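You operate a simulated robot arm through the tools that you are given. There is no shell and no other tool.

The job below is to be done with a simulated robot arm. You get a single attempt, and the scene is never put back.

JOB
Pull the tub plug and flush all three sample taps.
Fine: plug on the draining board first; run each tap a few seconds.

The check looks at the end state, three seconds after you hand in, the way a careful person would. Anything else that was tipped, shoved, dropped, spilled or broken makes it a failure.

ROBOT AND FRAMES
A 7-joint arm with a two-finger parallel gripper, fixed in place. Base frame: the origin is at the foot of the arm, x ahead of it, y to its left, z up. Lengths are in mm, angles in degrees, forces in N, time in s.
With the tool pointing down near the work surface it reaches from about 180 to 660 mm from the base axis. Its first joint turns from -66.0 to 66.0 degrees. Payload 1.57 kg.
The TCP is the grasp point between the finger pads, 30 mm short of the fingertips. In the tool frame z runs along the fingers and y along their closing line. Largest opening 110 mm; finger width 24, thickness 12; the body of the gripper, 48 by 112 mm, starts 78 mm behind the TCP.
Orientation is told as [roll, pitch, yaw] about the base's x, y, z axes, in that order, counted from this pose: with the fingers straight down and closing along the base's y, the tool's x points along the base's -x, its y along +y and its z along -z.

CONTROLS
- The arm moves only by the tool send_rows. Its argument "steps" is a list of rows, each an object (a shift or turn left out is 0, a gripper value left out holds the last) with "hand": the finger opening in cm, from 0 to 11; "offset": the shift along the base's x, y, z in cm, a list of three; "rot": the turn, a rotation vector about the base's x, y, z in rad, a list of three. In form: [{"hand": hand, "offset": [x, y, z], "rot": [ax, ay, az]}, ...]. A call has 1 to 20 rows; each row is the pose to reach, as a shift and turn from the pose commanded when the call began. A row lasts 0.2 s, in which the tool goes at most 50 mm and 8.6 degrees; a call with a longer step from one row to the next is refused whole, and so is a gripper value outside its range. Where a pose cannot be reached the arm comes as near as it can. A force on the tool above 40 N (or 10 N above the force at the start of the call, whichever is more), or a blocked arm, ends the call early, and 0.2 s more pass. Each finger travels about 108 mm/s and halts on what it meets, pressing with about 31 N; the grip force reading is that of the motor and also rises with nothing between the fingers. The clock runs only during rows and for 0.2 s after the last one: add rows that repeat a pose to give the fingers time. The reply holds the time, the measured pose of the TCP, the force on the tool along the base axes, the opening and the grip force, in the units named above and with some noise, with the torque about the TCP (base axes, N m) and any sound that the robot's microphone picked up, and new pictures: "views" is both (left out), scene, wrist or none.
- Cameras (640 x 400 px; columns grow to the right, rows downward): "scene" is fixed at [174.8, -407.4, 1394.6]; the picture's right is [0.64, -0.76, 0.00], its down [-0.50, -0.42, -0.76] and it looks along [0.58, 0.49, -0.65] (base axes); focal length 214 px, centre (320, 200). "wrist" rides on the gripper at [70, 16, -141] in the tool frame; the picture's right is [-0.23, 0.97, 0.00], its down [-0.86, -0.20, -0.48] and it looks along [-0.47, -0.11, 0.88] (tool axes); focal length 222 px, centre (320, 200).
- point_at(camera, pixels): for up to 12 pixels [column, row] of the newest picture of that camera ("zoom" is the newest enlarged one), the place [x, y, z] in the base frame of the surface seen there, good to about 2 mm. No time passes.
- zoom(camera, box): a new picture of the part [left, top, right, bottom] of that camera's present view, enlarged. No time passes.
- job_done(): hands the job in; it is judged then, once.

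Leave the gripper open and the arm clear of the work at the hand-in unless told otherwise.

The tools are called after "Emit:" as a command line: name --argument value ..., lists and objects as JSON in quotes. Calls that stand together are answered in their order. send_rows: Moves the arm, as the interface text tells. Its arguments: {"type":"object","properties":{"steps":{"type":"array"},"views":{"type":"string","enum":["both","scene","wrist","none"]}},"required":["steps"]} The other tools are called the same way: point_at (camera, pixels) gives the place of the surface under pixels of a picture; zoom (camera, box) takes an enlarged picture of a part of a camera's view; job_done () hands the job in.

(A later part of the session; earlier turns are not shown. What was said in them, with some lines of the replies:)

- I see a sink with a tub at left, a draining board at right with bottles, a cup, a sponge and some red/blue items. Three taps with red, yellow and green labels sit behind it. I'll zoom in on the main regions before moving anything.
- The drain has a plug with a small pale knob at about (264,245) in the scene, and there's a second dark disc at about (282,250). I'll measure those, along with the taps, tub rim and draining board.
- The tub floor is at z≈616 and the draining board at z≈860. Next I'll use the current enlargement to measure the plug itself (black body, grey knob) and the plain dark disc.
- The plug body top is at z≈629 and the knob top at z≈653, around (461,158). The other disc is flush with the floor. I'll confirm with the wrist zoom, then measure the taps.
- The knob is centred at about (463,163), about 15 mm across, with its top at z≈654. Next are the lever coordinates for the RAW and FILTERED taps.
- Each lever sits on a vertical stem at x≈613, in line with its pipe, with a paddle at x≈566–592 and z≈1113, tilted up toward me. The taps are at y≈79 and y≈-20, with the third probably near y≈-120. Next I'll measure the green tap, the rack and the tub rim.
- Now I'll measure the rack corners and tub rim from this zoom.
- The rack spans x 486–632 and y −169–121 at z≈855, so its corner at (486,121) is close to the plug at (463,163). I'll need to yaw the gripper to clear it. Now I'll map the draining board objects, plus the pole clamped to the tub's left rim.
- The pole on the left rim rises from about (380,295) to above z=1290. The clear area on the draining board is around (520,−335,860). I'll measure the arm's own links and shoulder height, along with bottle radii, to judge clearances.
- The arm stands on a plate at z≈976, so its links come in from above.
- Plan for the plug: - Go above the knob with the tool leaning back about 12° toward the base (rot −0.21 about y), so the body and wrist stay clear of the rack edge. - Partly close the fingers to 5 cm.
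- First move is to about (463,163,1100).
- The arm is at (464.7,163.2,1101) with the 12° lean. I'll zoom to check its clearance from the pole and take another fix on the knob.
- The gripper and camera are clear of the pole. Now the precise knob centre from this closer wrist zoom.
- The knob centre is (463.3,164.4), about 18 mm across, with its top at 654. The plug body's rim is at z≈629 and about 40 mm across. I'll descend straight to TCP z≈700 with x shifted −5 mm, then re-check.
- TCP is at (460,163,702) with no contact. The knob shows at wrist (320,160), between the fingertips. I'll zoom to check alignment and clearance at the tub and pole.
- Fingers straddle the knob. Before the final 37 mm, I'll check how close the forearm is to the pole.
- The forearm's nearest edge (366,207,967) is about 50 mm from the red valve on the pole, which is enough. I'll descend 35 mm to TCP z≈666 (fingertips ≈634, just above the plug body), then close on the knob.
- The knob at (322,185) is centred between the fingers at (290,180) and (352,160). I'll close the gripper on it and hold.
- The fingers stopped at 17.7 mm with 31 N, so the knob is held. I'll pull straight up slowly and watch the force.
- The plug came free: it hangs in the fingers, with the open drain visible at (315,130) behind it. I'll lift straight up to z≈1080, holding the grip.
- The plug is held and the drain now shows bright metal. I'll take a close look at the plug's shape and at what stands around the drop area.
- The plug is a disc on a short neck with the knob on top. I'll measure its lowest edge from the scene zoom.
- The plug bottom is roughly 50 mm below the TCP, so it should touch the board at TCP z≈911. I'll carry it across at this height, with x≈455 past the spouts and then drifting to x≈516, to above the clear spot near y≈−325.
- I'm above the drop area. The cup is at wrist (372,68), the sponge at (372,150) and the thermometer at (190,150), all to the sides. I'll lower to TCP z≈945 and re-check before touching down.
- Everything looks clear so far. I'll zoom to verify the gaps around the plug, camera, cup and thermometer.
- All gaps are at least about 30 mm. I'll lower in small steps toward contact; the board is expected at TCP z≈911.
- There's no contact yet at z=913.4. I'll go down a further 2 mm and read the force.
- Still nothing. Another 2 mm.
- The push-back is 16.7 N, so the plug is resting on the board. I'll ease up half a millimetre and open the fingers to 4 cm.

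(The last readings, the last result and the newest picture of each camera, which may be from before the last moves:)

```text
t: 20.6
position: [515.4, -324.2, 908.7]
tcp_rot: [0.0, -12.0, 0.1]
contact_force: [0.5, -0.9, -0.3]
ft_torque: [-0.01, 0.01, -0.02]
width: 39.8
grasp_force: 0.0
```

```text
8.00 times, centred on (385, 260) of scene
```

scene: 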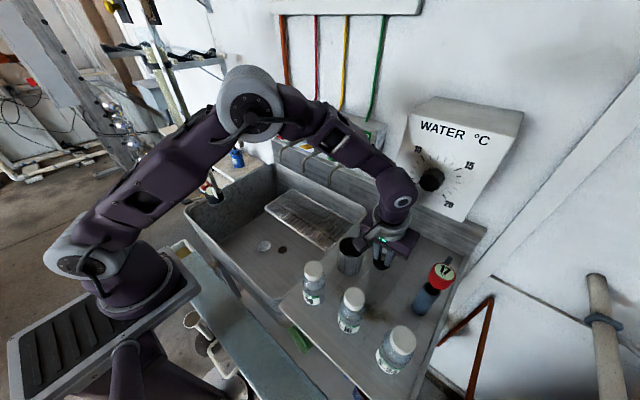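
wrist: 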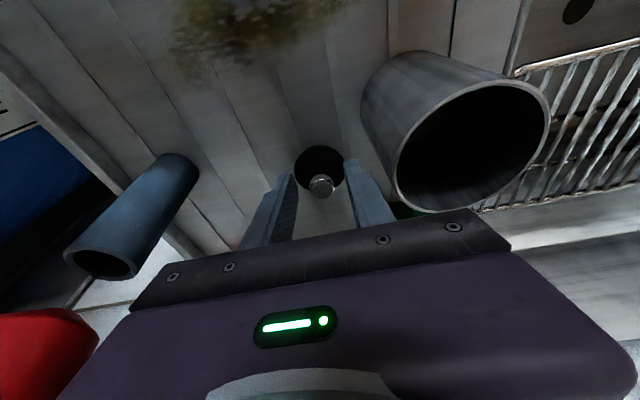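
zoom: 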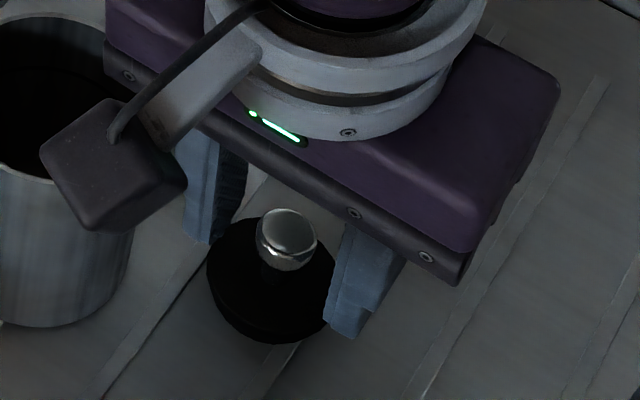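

The plug stands flat on the board at about (519,−325) and the fingers are free. I'll lift straight up to z≈1200.

Emit:
send_rows --steps '[{"offset": [0, 0, 2.0]}, {"offset": [0, 0, 5.0]}, {"offset": [0, 0, 9.0]}, {"offset": [0, 0, 13.0]}, {"offset": [0, 0, 17.0]}, {"offset": [0, 0, 21.0]}, {"offset": [0, 0, 25.0]}, {"offset": [0, 0, 28.0]}, {"offset": [0, 0, 29.5]}, {"offset": [0, 0, 29.5]}]' --views "both"

```text
t: 22.8
position: [514.8, -324.2, 1203.3]
tcp_rot: [-0.1, -11.9, 0.0]
contact_force: [0.3, 0.3, -0.2]
ft_torque: [-0.01, -0.02, 0.02]
width: 39.8
grasp_force: 0.0
```

scene: 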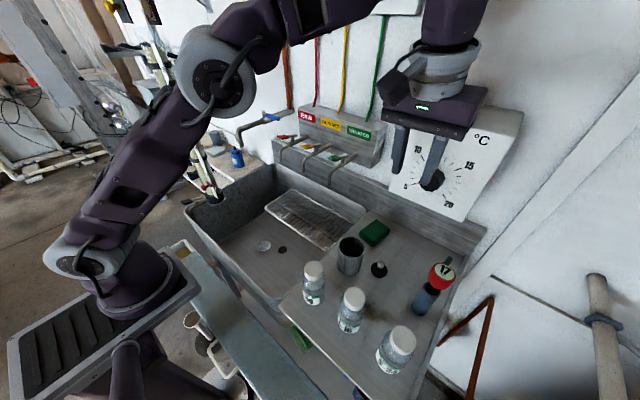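
wrist: 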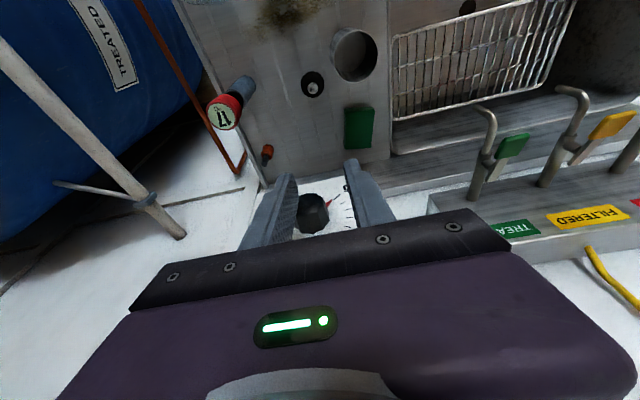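

The plug is on the board and everything else is undisturbed. The wrist view now shows the taps from the side, so I'll zoom there to see how the levers work.

Emit:
zoom --camera "wrist" --box '[440, 75, 640, 235]'

Emit:
zoom --camera "scene" --box '[265, 95, 393, 175]'

```text
2.50 times, centred on (540, 155) of wrist
```

zoom: 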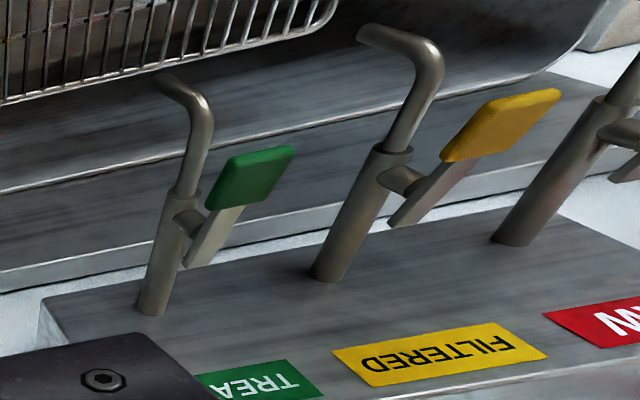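

```text
5.00 times, centred on (329, 135) of scene
```

zoom: 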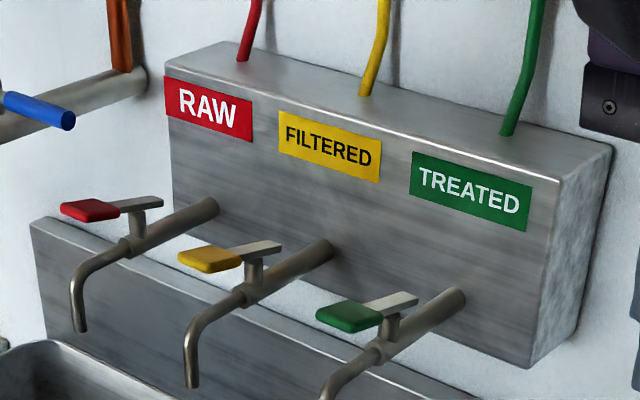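

The levers sit in line with the pipes with their paddles tilted up, and nothing is flowing, so they are probably press-down taps. I'll close the fingers, move to above the RAW paddle (x≈580, y≈79.5, top z≈1113), and test with a gentle press while watching force and sound.

Emit:
send_rows --steps '[{"hand": 2, "offset": [0, 3.0, 0]}, {"hand": 0, "offset": [0, 7.0, 0]}, {"hand": 0, "offset": [0, 11.0, 0]}, {"hand": 0, "offset": [0, 15.0, 0]}, {"hand": 0, "offset": [0, 19.0, 0]}, {"hand": 0, "offset": [0, 23.0, 0]}, {"hand": 0, "offset": [0, 27.0, 0]}, {"hand": 0, "offset": [0.5, 31.0, 0]}, {"hand": 0, "offset": [1.5, 34.5, 0]}, {"hand": 0, "offset": [3.0, 37.5, 0]}, {"hand": 0, "offset": [4.5, 39.5, 0]}, {"hand": 0, "offset": [5.9, 40.37, 0]}, {"hand": 0, "offset": [5.9, 40.37, 0]}]' --views "both"

```text
t: 25.6
position: [573.8, 80.7, 1203.1]
tcp_rot: [0.1, -12.0, -0.1]
contact_force: [-0.7, -0.1, -0.2]
ft_torque: [0.02, 0.02, 0.02]
width: 0.0
grasp_force: 21.5
```

scene: 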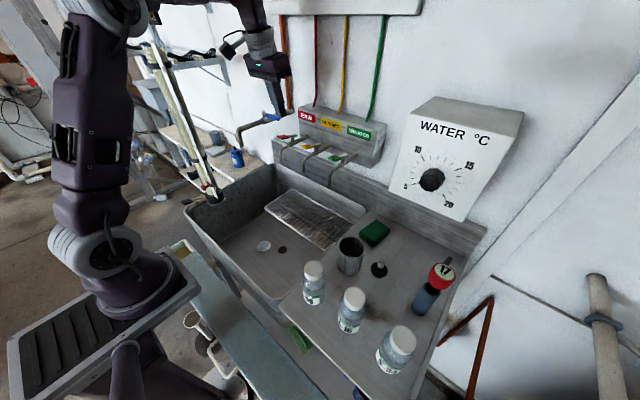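
wrist: 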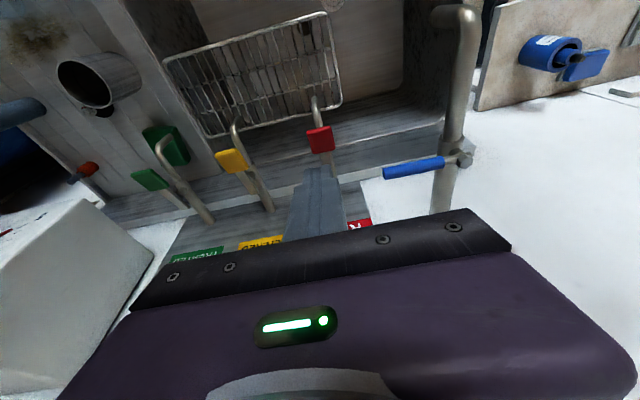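

The fingers are just behind the red paddle at wrist (320,140). I'll zoom in and re-measure the paddle and fingertip before lowering.

Emit:
zoom --camera "wrist" --box '[264, 90, 376, 210]'

Emit:
point_at --camera "wrist" --pixels '[[307, 131], [329, 127], [333, 148], [312, 153], [320, 140], [305, 169], [332, 169], [318, 168], [312, 175], [325, 175]]'

```text
3.33 times, centred on (320, 150) of wrist
```

zoom: 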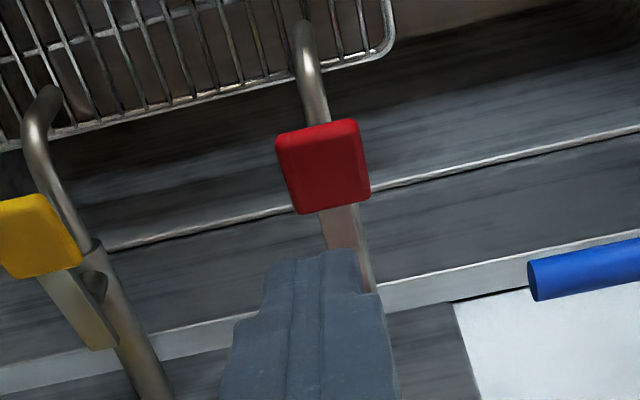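

```text
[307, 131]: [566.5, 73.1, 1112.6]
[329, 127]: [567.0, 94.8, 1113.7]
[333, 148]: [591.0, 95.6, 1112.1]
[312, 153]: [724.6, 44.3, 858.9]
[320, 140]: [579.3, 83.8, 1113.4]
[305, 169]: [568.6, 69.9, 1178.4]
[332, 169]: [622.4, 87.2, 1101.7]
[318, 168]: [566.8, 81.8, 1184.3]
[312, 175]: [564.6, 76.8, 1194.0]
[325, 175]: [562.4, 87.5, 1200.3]
```

The red paddle is centred at about (579,83,1113). I'll shift +3 mm in x and +2 mm in y, then lower to z≈1153, with fingertips about 8 mm above the paddle.

Emit:
send_rows --steps '[{"offset": [0.3, 0.2, -1.5]}, {"offset": [0.3, 0.2, -3.0]}, {"offset": [0.3, 0.2, -4.3]}, {"offset": [0.3, 0.2, -5.0]}, {"offset": [0.3, 0.2, -5.0]}]' --views "both"

Emit:
zoom --camera "scene" --box '[255, 100, 335, 150]'

Emit:
zoom --camera "wrist" --box '[264, 90, 376, 210]'

```text
t: 26.8
position: [578.1, 80.0, 1153.2]
tcp_rot: [0.0, -12.0, -0.1]
contact_force: [0.6, -0.2, 0.5]
ft_torque: [-0.01, -0.02, -0.02]
width: 0.0
grasp_force: 21.2
```

scene: 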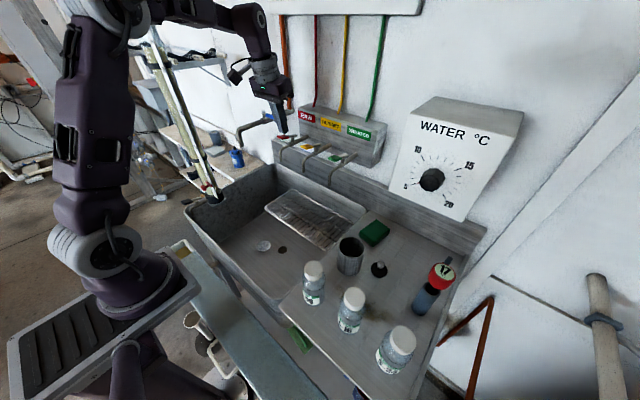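
wrist: 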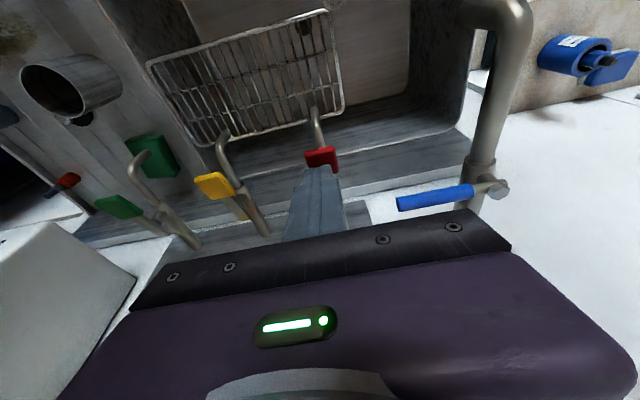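

```text
8.00 times, centred on (295, 125) of scene
```

zoom: 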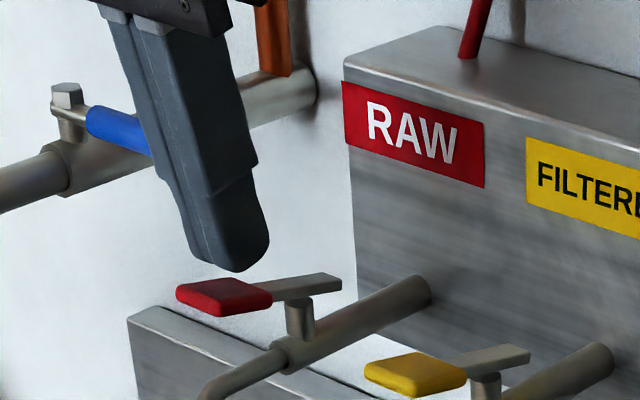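

```text
3.33 times, centred on (320, 150) of wrist
```

zoom: 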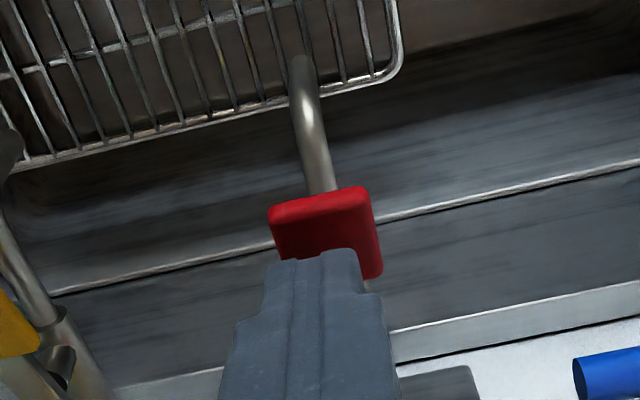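

The fingertips sit just over the red paddle. Before pressing, I'll check how far the blue-lever pipe on the left is from the gripper.

Emit:
point_at --camera "wrist" --pixels '[[400, 204], [435, 196], [470, 193], [487, 160], [500, 188], [510, 20], [305, 158], [335, 170], [322, 158]]'

```text
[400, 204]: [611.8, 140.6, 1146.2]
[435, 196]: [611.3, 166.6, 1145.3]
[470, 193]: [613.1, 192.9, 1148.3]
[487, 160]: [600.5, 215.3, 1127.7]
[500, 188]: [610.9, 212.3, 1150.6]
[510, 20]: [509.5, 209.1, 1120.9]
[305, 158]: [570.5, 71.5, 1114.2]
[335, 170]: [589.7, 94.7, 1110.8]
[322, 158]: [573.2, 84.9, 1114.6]
```

The blue lever's tip at (612,141,1146) is about 48 mm to the side of the fingers and below the gripper body, so there's no conflict. I'll nudge 2 mm in y and lower 9 mm gently to make first contact with the paddle.

Emit:
send_rows --steps '[{"offset": [0, 0.2, -0.3]}, {"offset": [0, 0.2, -0.6]}, {"offset": [0, 0.2, -0.8]}, {"offset": [0, 0.2, -0.9]}, {"offset": [0, 0.2, -0.9]}]' --views "scene"

Emit:
zoom --camera "scene" --box '[255, 110, 335, 170]'

```text
t: 28.0
position: [577.3, 83.5, 1145.0]
tcp_rot: [0.0, -12.0, 0.1]
contact_force: [0.9, 0.3, 1.0]
ft_torque: [0.02, -0.02, -0.02]
width: 0.0
grasp_force: 21.1
```

scene: 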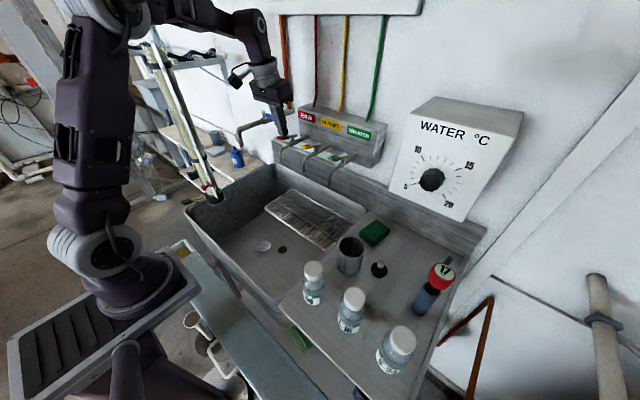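

```text
6.67 times, centred on (295, 140) of scene
```

zoom: 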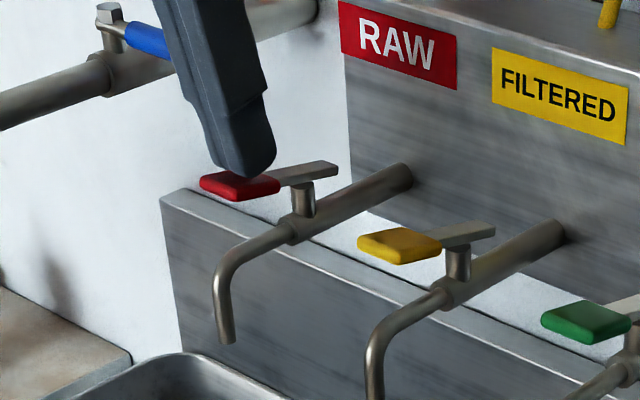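

The fingertip is about to touch, reading about 1 N. I'll press another 3 mm and read force and sound.

Emit:
send_rows --steps '[{"offset": [0, 0, -0.1]}, {"offset": [0, 0, -0.2]}, {"offset": [0, 0, -0.3]}, {"offset": [0, 0, -0.3]}]' --views "none"

Emit:
zoom --camera "scene" --box '[255, 110, 335, 170]'

```text
t: 29.0
position: [577.7, 82.0, 1141.6]
tcp_rot: [-0.1, -12.0, 0.0]
contact_force: [1.0, -0.7, 0.3]
ft_torque: [-0.01, -0.01, -0.01]
width: 0.0
grasp_force: 21.4
```

```text
6.67 times, centred on (295, 140) of scene
```

zoom: 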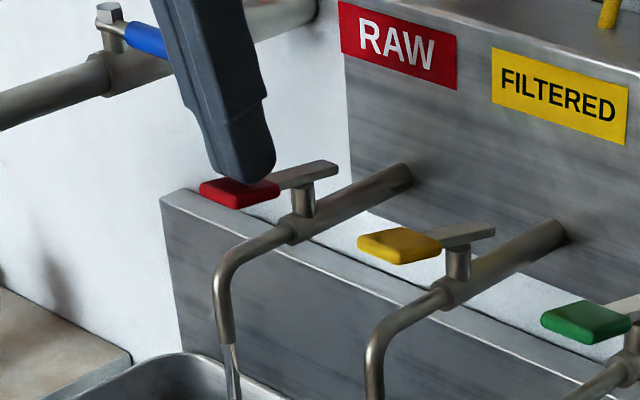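

Water is now running from the RAW spout, so pressing down opens it. I'll press 4 mm further for solid flow and see whether there's a stop.

Emit:
send_rows --steps '[{"offset": [0, 0, -0.1]}, {"offset": [0, 0, -0.2]}, {"offset": [0, 0, -0.3]}, {"offset": [0, 0, -0.4]}, {"offset": [0, 0, -0.4]}]' --views "both"

Emit:
zoom --camera "scene" --box '[235, 110, 355, 220]'

```text
t: 30.2
position: [577.8, 83.0, 1138.0]
tcp_rot: [0.1, -11.9, 0.0]
contact_force: [-0.2, -0.2, 0.6]
ft_torque: [0.01, -0.02, 0.0]
width: 0.0
grasp_force: 21.5
```

scene: 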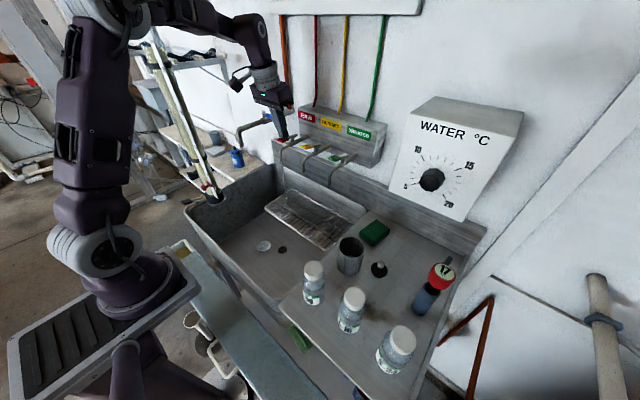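
wrist: 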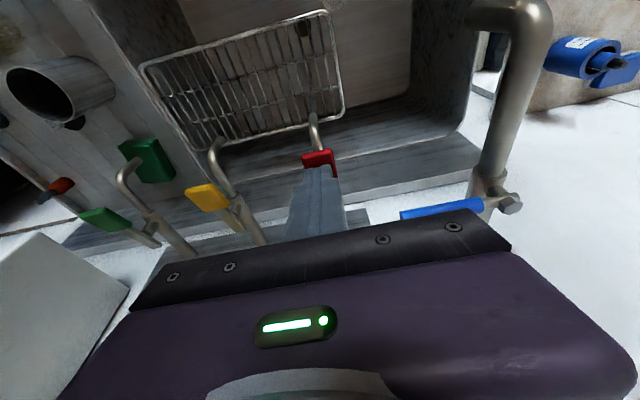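

```text
3.64 times, centred on (295, 165) of scene
```

zoom: 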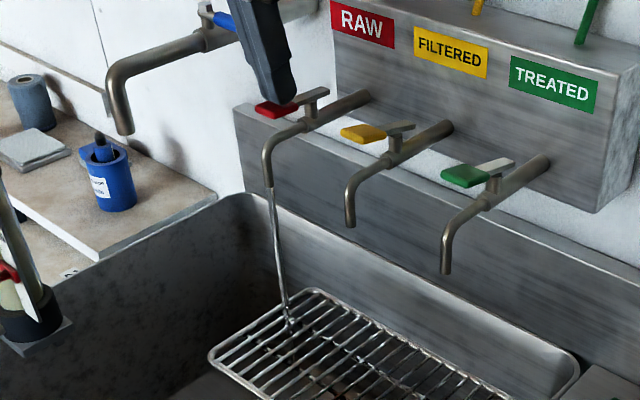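

A stream is running from RAW onto the rack and into the tub, with almost no resistance from the lever. I'll press 5 mm further in small steps to find the full opening.

Emit:
send_rows --steps '[{"offset": [0, 0, -0.1]}, {"offset": [0, 0, -0.2]}, {"offset": [0, 0, -0.3]}, {"offset": [0, 0, -0.4]}, {"offset": [0, 0, -0.5]}, {"offset": [0, 0, -0.5]}]' --views "scene"

Emit:
zoom --camera "scene" --box '[260, 120, 324, 180]'

```text
t: 31.6
position: [577.4, 82.5, 1133.2]
tcp_rot: [0.1, -11.9, -0.1]
contact_force: [-0.4, 0.3, 1.0]
ft_torque: [-0.02, 0.01, 0.01]
width: 0.0
grasp_force: 21.3
```

scene: 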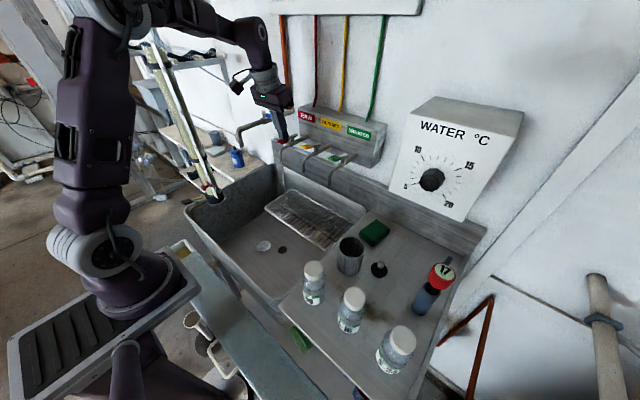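

```text
6.67 times, centred on (292, 150) of scene
```

zoom: 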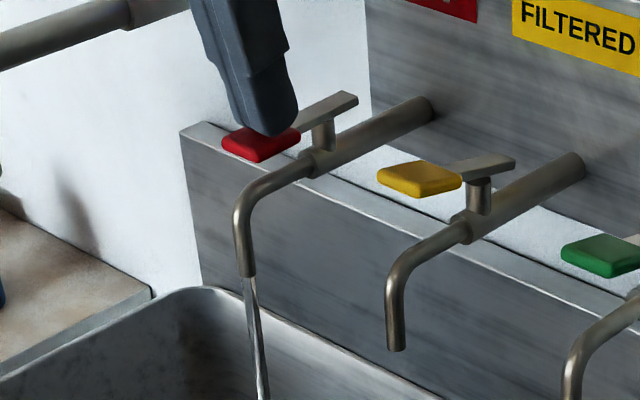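

The RAW stream is strong now. I'll hold this opening for about 3 more seconds.

Emit:
send_rows --steps '[{"offset": [0, 0, 0]}, {"offset": [0, 0, 0]}, {"offset": [0, 0, 0]}, {"offset": [0, 0, 0]}, {"offset": [0, 0, 0]}, {"offset": [0, 0, 0]}, {"offset": [0, 0, 0]}, {"offset": [0, 0, 0]}, {"offset": [0, 0, 0]}, {"offset": [0, 0, 0]}, {"offset": [0, 0, 0]}, {"offset": [0, 0, 0]}, {"offset": [0, 0, 0]}, {"offset": [0, 0, 0]}]' --views "scene"

Emit:
zoom --camera "scene" --box '[235, 110, 355, 270]'

```text
t: 34.6
position: [576.4, 83.4, 1132.5]
tcp_rot: [0.0, -12.1, 0.1]
contact_force: [-0.6, -0.9, 1.4]
ft_torque: [-0.01, 0.0, 0.02]
width: 0.0
grasp_force: 20.7
```

scene: 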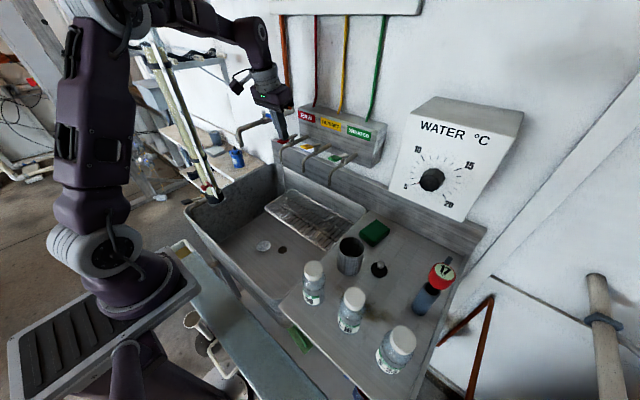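

```text
2.50 times, centred on (295, 190) of scene
```

zoom: 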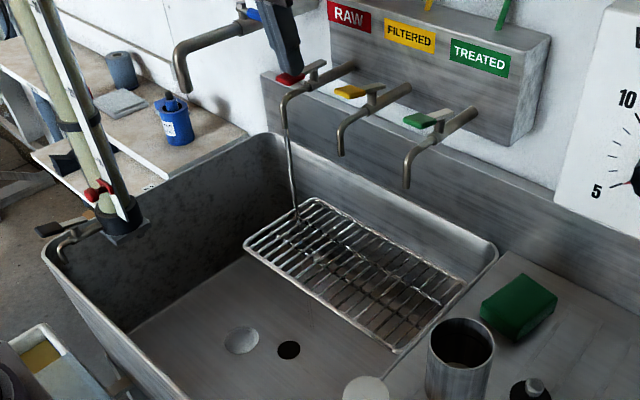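

RAW has been running well for about 5.5 s and the tub isn't filling. I'll lift off the paddle by 4 cm and see whether the lever springs back and the flow stops.

Emit:
send_rows --steps '[{"offset": [0, 0, 0.6]}, {"offset": [0, 0, 1.2]}, {"offset": [0, 0, 2.4]}, {"offset": [0, 0, 4.0]}, {"offset": [0, 0, 4.0]}]' --views "both"

Emit:
zoom --camera "scene" --box '[255, 110, 335, 180]'

```text
t: 35.8
position: [577.4, 82.9, 1171.9]
tcp_rot: [0.0, -12.0, 0.0]
contact_force: [-0.6, 1.4, -0.3]
ft_torque: [-0.01, -0.01, -0.01]
width: 0.0
grasp_force: 21.6
```

scene: 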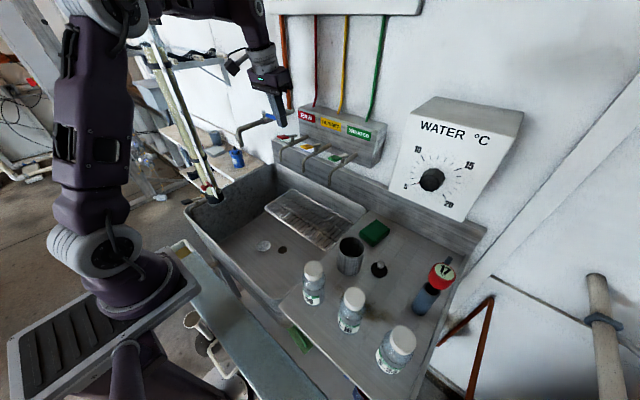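
wrist: 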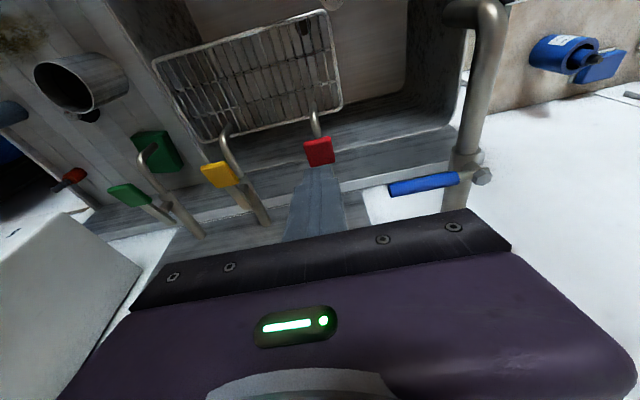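

```text
5.71 times, centred on (295, 145) of scene
```

zoom: 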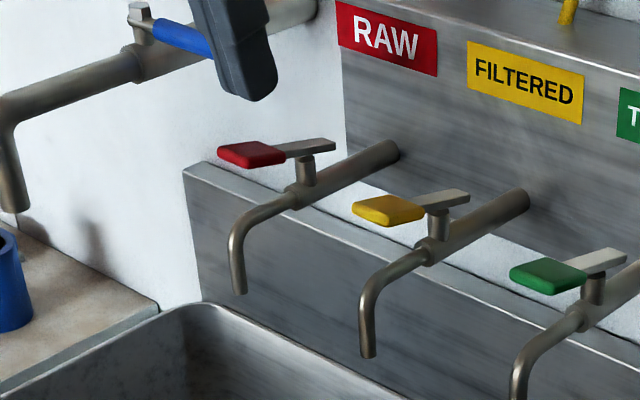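

RAW's lever sprang back and the flow stopped. FILTERED sits 100 mm to the right, so I'll move −10 cm in y at this height and verify alignment.

Emit:
send_rows --steps '[{"offset": [0, -2.5, 0.5]}, {"offset": [0, -6.0, 0.5]}, {"offset": [0, -9.0, 0.3]}, {"offset": [0, -10.0, 0]}, {"offset": [0, -10.0, 0]}]' --views "both"

Emit:
zoom --camera "wrist" --box '[264, 90, 376, 210]'

Emit:
zoom --camera "scene" --box '[265, 100, 365, 180]'

Emit:
point_at --camera "wrist" --pixels '[[307, 142], [331, 139], [334, 160], [320, 150], [313, 142], [326, 155]]'

```text
t: 37.0
position: [577.5, -16.8, 1172.5]
tcp_rot: [0.0, -12.0, 0.0]
contact_force: [-0.1, 0.1, 0.1]
ft_torque: [0.01, -0.01, -0.01]
width: 0.0
grasp_force: 20.7
```

scene: 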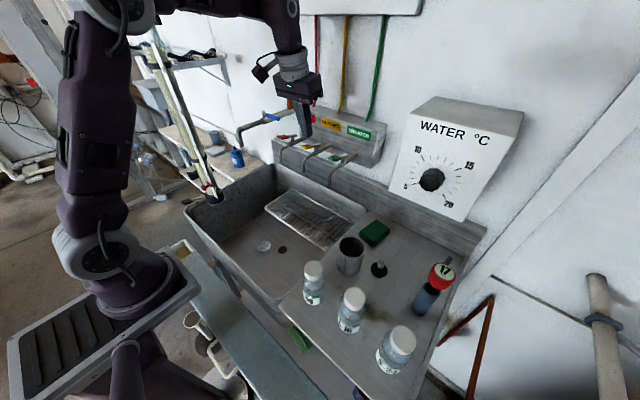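
wrist: 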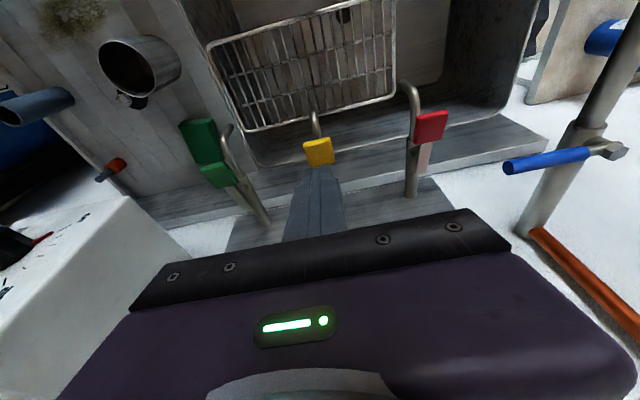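

```text
3.33 times, centred on (320, 150) of wrist
```

zoom: 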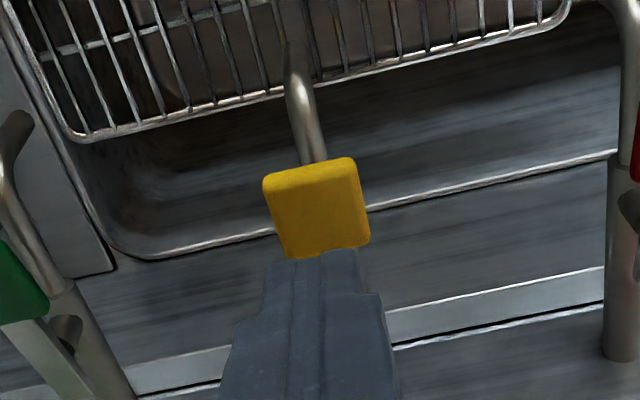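

```text
5.00 times, centred on (315, 140) of scene
```

zoom: 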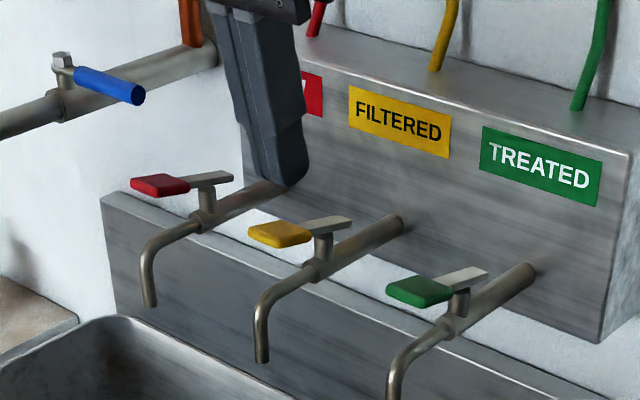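

```text
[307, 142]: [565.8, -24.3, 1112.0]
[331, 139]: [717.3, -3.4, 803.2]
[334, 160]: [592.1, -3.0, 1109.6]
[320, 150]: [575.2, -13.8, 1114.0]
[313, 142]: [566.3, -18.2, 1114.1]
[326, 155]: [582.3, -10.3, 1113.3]
```

The yellow paddle is centred on the fingers. I'll press the same way as RAW: down 3.9 cm in total, slowly over the last part, then hold.

Emit:
send_rows --steps '[{"offset": [0, 0, -1.2]}, {"offset": [0, 0, -2.2]}, {"offset": [0, 0, -2.7]}, {"offset": [0, 0, -3.0]}, {"offset": [0, 0, -3.3]}, {"offset": [0, 0, -3.6]}, {"offset": [0, 0, -3.9]}, {"offset": [0, 0, -3.9]}]' --views "scene"

Emit:
zoom --camera "scene" --box '[265, 110, 365, 220]'

```text
t: 38.8
position: [578.1, -17.3, 1131.6]
tcp_rot: [0.0, -12.0, 0.0]
contact_force: [-0.2, 0.0, 0.9]
ft_torque: [-0.01, 0.02, 0.0]
width: 0.0
grasp_force: 21.5
```

scene: 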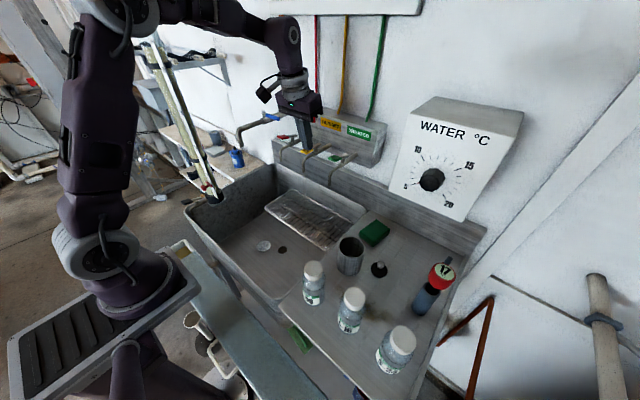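

```text
3.64 times, centred on (315, 165) of scene
```

zoom: 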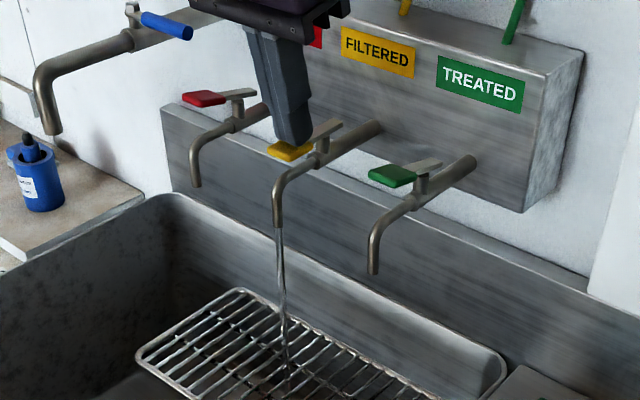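

FILTERED is running with a good stream. I'll hold it for about 4 more seconds.

Emit:
send_rows --steps '[{"offset": [0, 0, 0]}, {"offset": [0, 0, 0]}, {"offset": [0, 0, 0]}, {"offset": [0, 0, 0]}, {"offset": [0, 0, 0]}, {"offset": [0, 0, 0]}, {"offset": [0, 0, 0]}, {"offset": [0, 0, 0]}, {"offset": [0, 0, 0]}, {"offset": [0, 0, 0]}, {"offset": [0, 0, 0]}, {"offset": [0, 0, 0]}, {"offset": [0, 0, 0]}, {"offset": [0, 0, 0]}, {"offset": [0, 0, 0]}, {"offset": [0, 0, 0]}, {"offset": [0, 0, 0]}, {"offset": [0, 0, 0]}, {"offset": [0, 0, 0]}, {"offset": [0, 0, 0]}]' --views "scene"

Emit:
zoom --camera "scene" --box '[225, 110, 385, 270]'

```text
t: 43.0
position: [577.2, -17.6, 1133.1]
tcp_rot: [0.0, -12.0, 0.0]
contact_force: [-0.4, 0.1, 1.6]
ft_torque: [-0.02, -0.01, -0.02]
width: 0.0
grasp_force: 21.2
```

scene: 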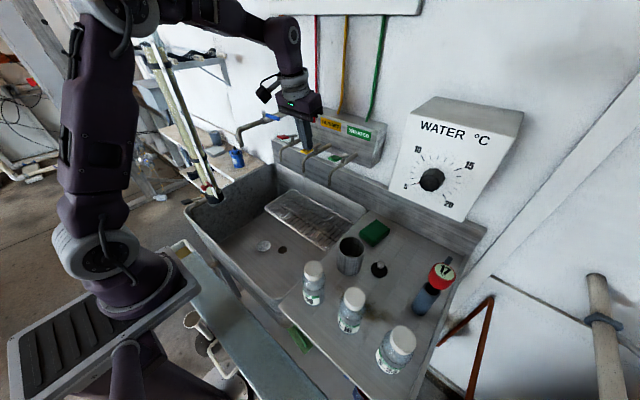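

```text
2.50 times, centred on (305, 190) of scene
```

zoom: 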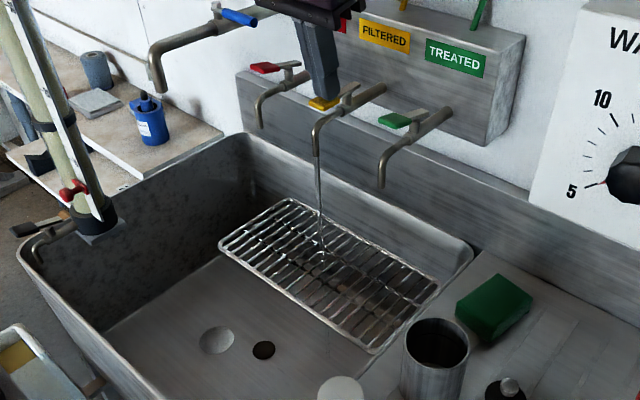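

FILTERED has run for about 4.5–5 s. I'll lift off 4 cm, check that it closes, then shift −10 cm in y above TREATED.

Emit:
send_rows --steps '[{"offset": [0, 0, 0.6]}, {"offset": [0, 0, 1.2]}, {"offset": [0, 0, 2.4]}, {"offset": [0, 0, 4.0]}, {"offset": [0, -2.5, 4.5]}, {"offset": [0, -6.0, 4.5]}, {"offset": [0, -9.0, 4.3]}, {"offset": [0, -10.0, 4.0]}, {"offset": [0, -10.0, 4.0]}]' --views "both"

Emit:
zoom --camera "wrist" --box '[264, 90, 376, 210]'

Emit:
zoom --camera "scene" --box '[265, 100, 365, 180]'

```text
t: 45.0
position: [576.3, -116.1, 1174.5]
tcp_rot: [0.1, -12.0, 0.1]
contact_force: [-0.6, -0.9, -0.3]
ft_torque: [0.03, -0.01, 0.0]
width: 0.0
grasp_force: 21.6
```

scene: 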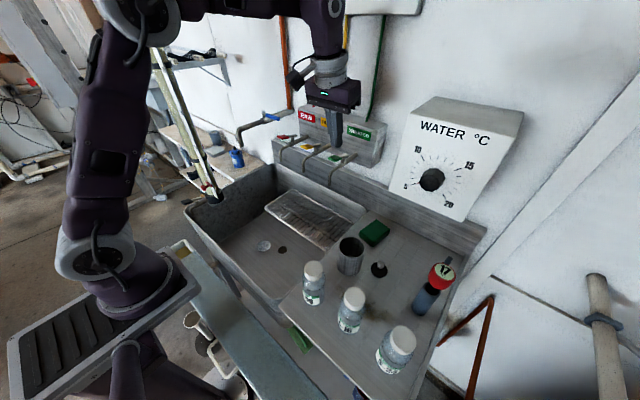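
wrist: 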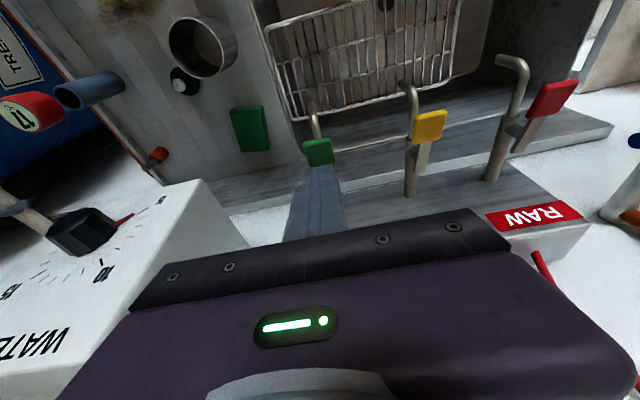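

```text
3.33 times, centred on (320, 150) of wrist
```

zoom: 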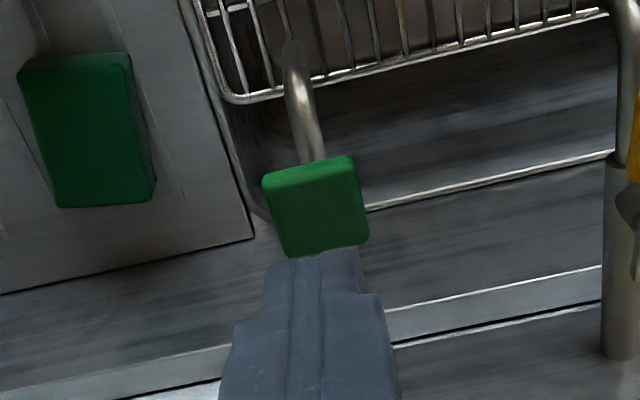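

```text
5.00 times, centred on (315, 140) of scene
```

zoom: 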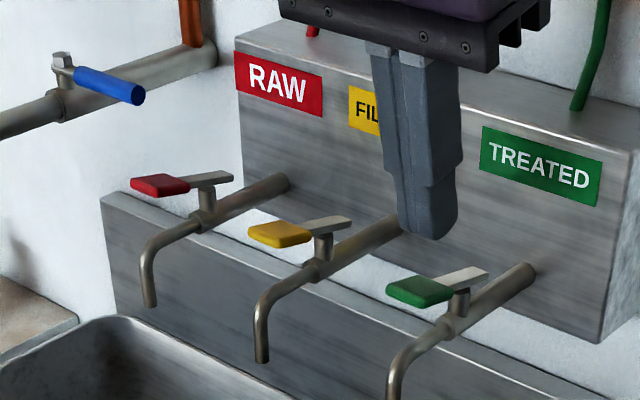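

RAW and FILTERED are both closed, and the fingers are lined up on the green paddle. The TREATED spout at (558,−120) is over the tub and rack. I'll press it in the same way.

Emit:
send_rows --steps '[{"offset": [0, 0, -1.2]}, {"offset": [0, 0, -2.2]}, {"offset": [0, 0, -2.7]}, {"offset": [0, 0, -3.0]}, {"offset": [0, 0, -3.3]}, {"offset": [0, 0, -3.6]}, {"offset": [0, 0, -4.0]}, {"offset": [0, 0, -4.0]}]' --views "scene"

Emit:
zoom --camera "scene" --box '[285, 110, 385, 230]'

```text
t: 46.8
position: [577.1, -116.4, 1134.1]
tcp_rot: [0.0, -12.1, 0.0]
contact_force: [0.8, -1.2, 1.5]
ft_torque: [0.0, -0.01, -0.02]
width: 0.0
grasp_force: 22.1
```

scene: 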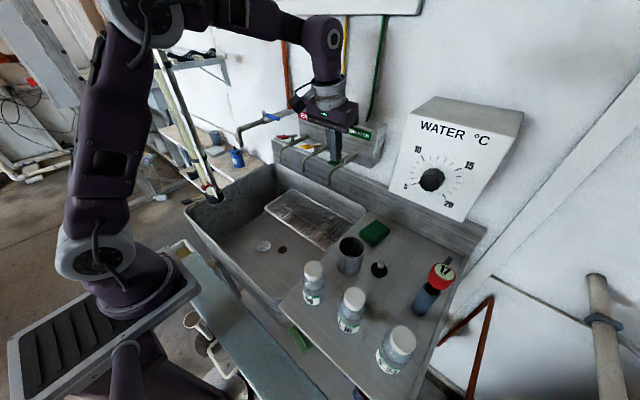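

```text
3.33 times, centred on (335, 170) of scene
```

zoom: 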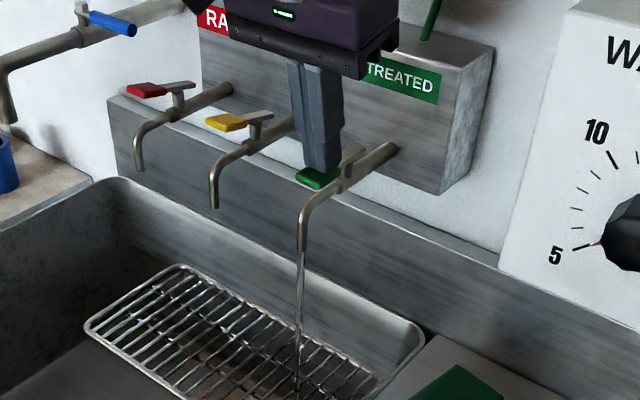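

TREATED is running. I'll hold it for about 4 more seconds.

Emit:
send_rows --steps '[{"offset": [0, 0, 0]}, {"offset": [0, 0, 0]}, {"offset": [0, 0, 0]}, {"offset": [0, 0, 0]}, {"offset": [0, 0, 0]}, {"offset": [0, 0, 0]}, {"offset": [0, 0, 0]}, {"offset": [0, 0, 0]}, {"offset": [0, 0, 0]}, {"offset": [0, 0, 0]}, {"offset": [0, 0, 0]}, {"offset": [0, 0, 0]}, {"offset": [0, 0, 0]}, {"offset": [0, 0, 0]}, {"offset": [0, 0, 0]}, {"offset": [0, 0, 0]}, {"offset": [0, 0, 0]}, {"offset": [0, 0, 0]}, {"offset": [0, 0, 0]}, {"offset": [0, 0, 0]}]' --views "scene"

Emit:
zoom --camera "scene" --box '[225, 110, 385, 270]'

```text
t: 51.0
position: [577.1, -116.6, 1133.8]
tcp_rot: [0.1, -12.0, 0.0]
contact_force: [-0.3, -0.8, 2.5]
ft_torque: [0.02, -0.01, 0.01]
width: 0.0
grasp_force: 21.5
```

scene: 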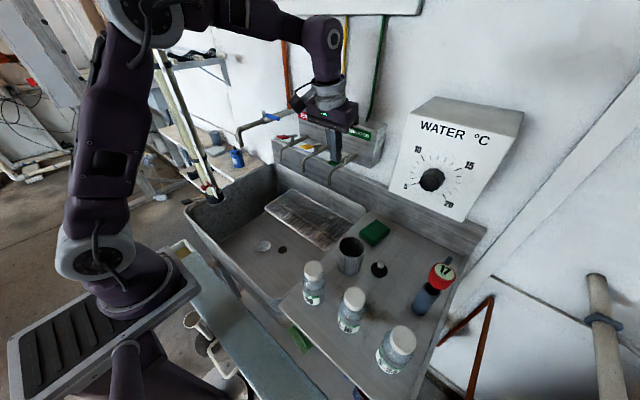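

```text
2.50 times, centred on (305, 190) of scene
```

zoom: 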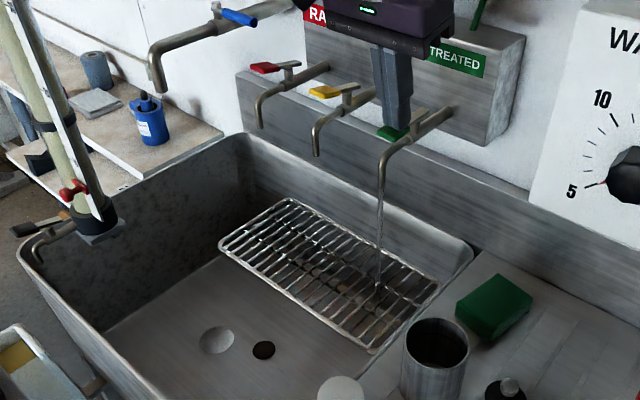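

TREATED has run for nearly 5 s. I'll lift off, retreat toward the start pose (x≈380, z≈1270), and open the gripper once clear.

Emit:
send_rows --steps '[{"offset": [0, 0, 0.6]}, {"offset": [0, 0, 1.2]}, {"offset": [0, 0, 3.0]}, {"offset": [0, 0, 6.0]}, {"offset": [-1.0, 0, 9.0]}, {"offset": [-4.0, 0.5, 11.0]}, {"offset": [-8.0, 1.0, 12.5]}, {"offset": [-12.0, 2.0, 13.5]}, {"offset": [-16.0, 3.0, 14.0]}, {"offset": [-19.0, 3.5, 14.0], "hand": 3}, {"offset": [-20.0, 3.5, 14.0], "hand": 6}, {"offset": [-20.0, 3.5, 14.0], "hand": 9}, {"offset": [-20.0, 3.5, 14.0], "hand": 10}, {"offset": [-20.0, 3.5, 14.0], "hand": 10}]' --views "both"

Emit:
zoom --camera "scene" --box '[235, 90, 395, 190]'

Emit:
zoom --camera "scene" --box '[230, 180, 480, 390]'

```text
t: 54.0
position: [376.7, -81.7, 1273.1]
tcp_rot: [0.0, -12.1, 0.0]
contact_force: [-0.3, 0.3, 0.0]
ft_torque: [0.03, -0.01, 0.01]
width: 100.0
grasp_force: 0.1
```

scene: 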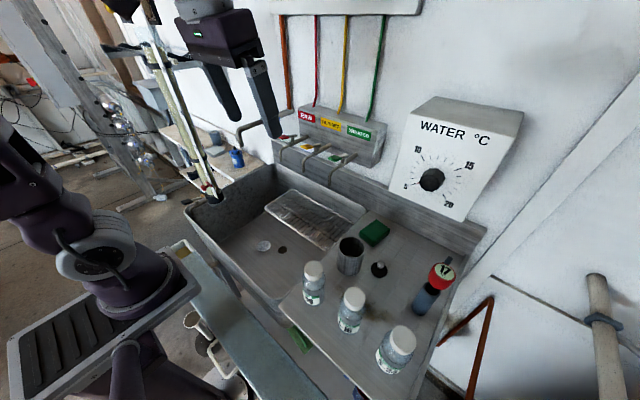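
wrist: 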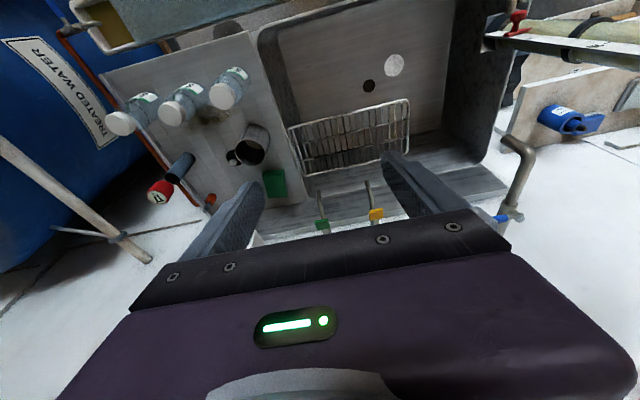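

```text
4.00 times, centred on (315, 140) of scene
```

zoom: 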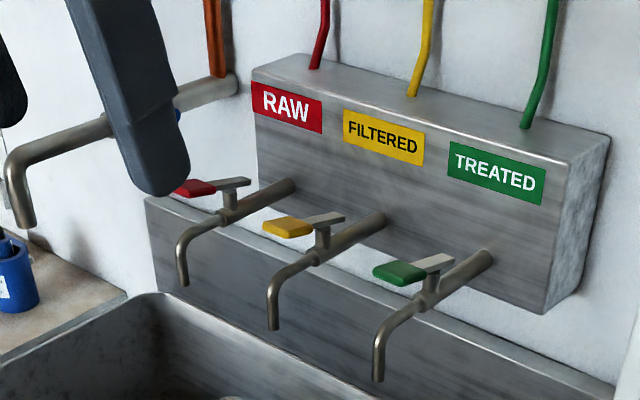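

```text
1.90 times, centred on (355, 285) of scene
```

zoom: 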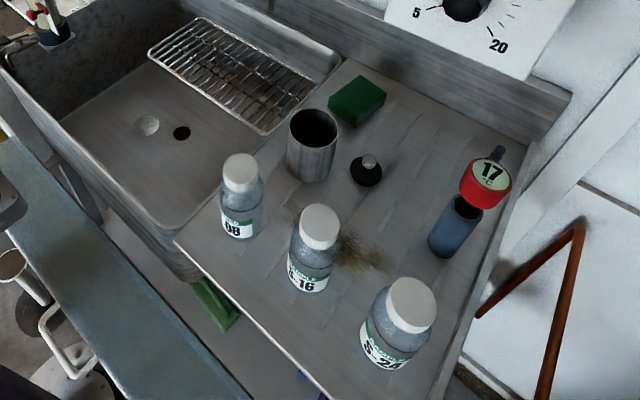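

All three taps are shut with nothing dripping. The plug is standing on the draining board, the drain is open and the tub is empty. The bottles, cup, sponge, thermometer and rack haven't moved. The arm is clear with the gripper open, so I'm handing in.

Emit:
job_done

```text
The job is handed in.
```

The plug is out and standing on the draining board, and all three sample taps have been flushed. The job is handed in; I haven't seen the check's result.

- **Plug:** I lifted it from the drain first and set it upright in the clear space on the draining board, between the cup and the thermometer. The tub drained freely and did not fill.
- **Taps:** RAW, FILTERED and TREATED each ran for about 5 seconds into the tub. The levers spring back when released, and all three were shut with nothing dripping at the end.
- **Everything else:** the bottles, cup, sponge, thermometer and rack were where they started in the last picture. The arm is back near its start position with the gripper open.
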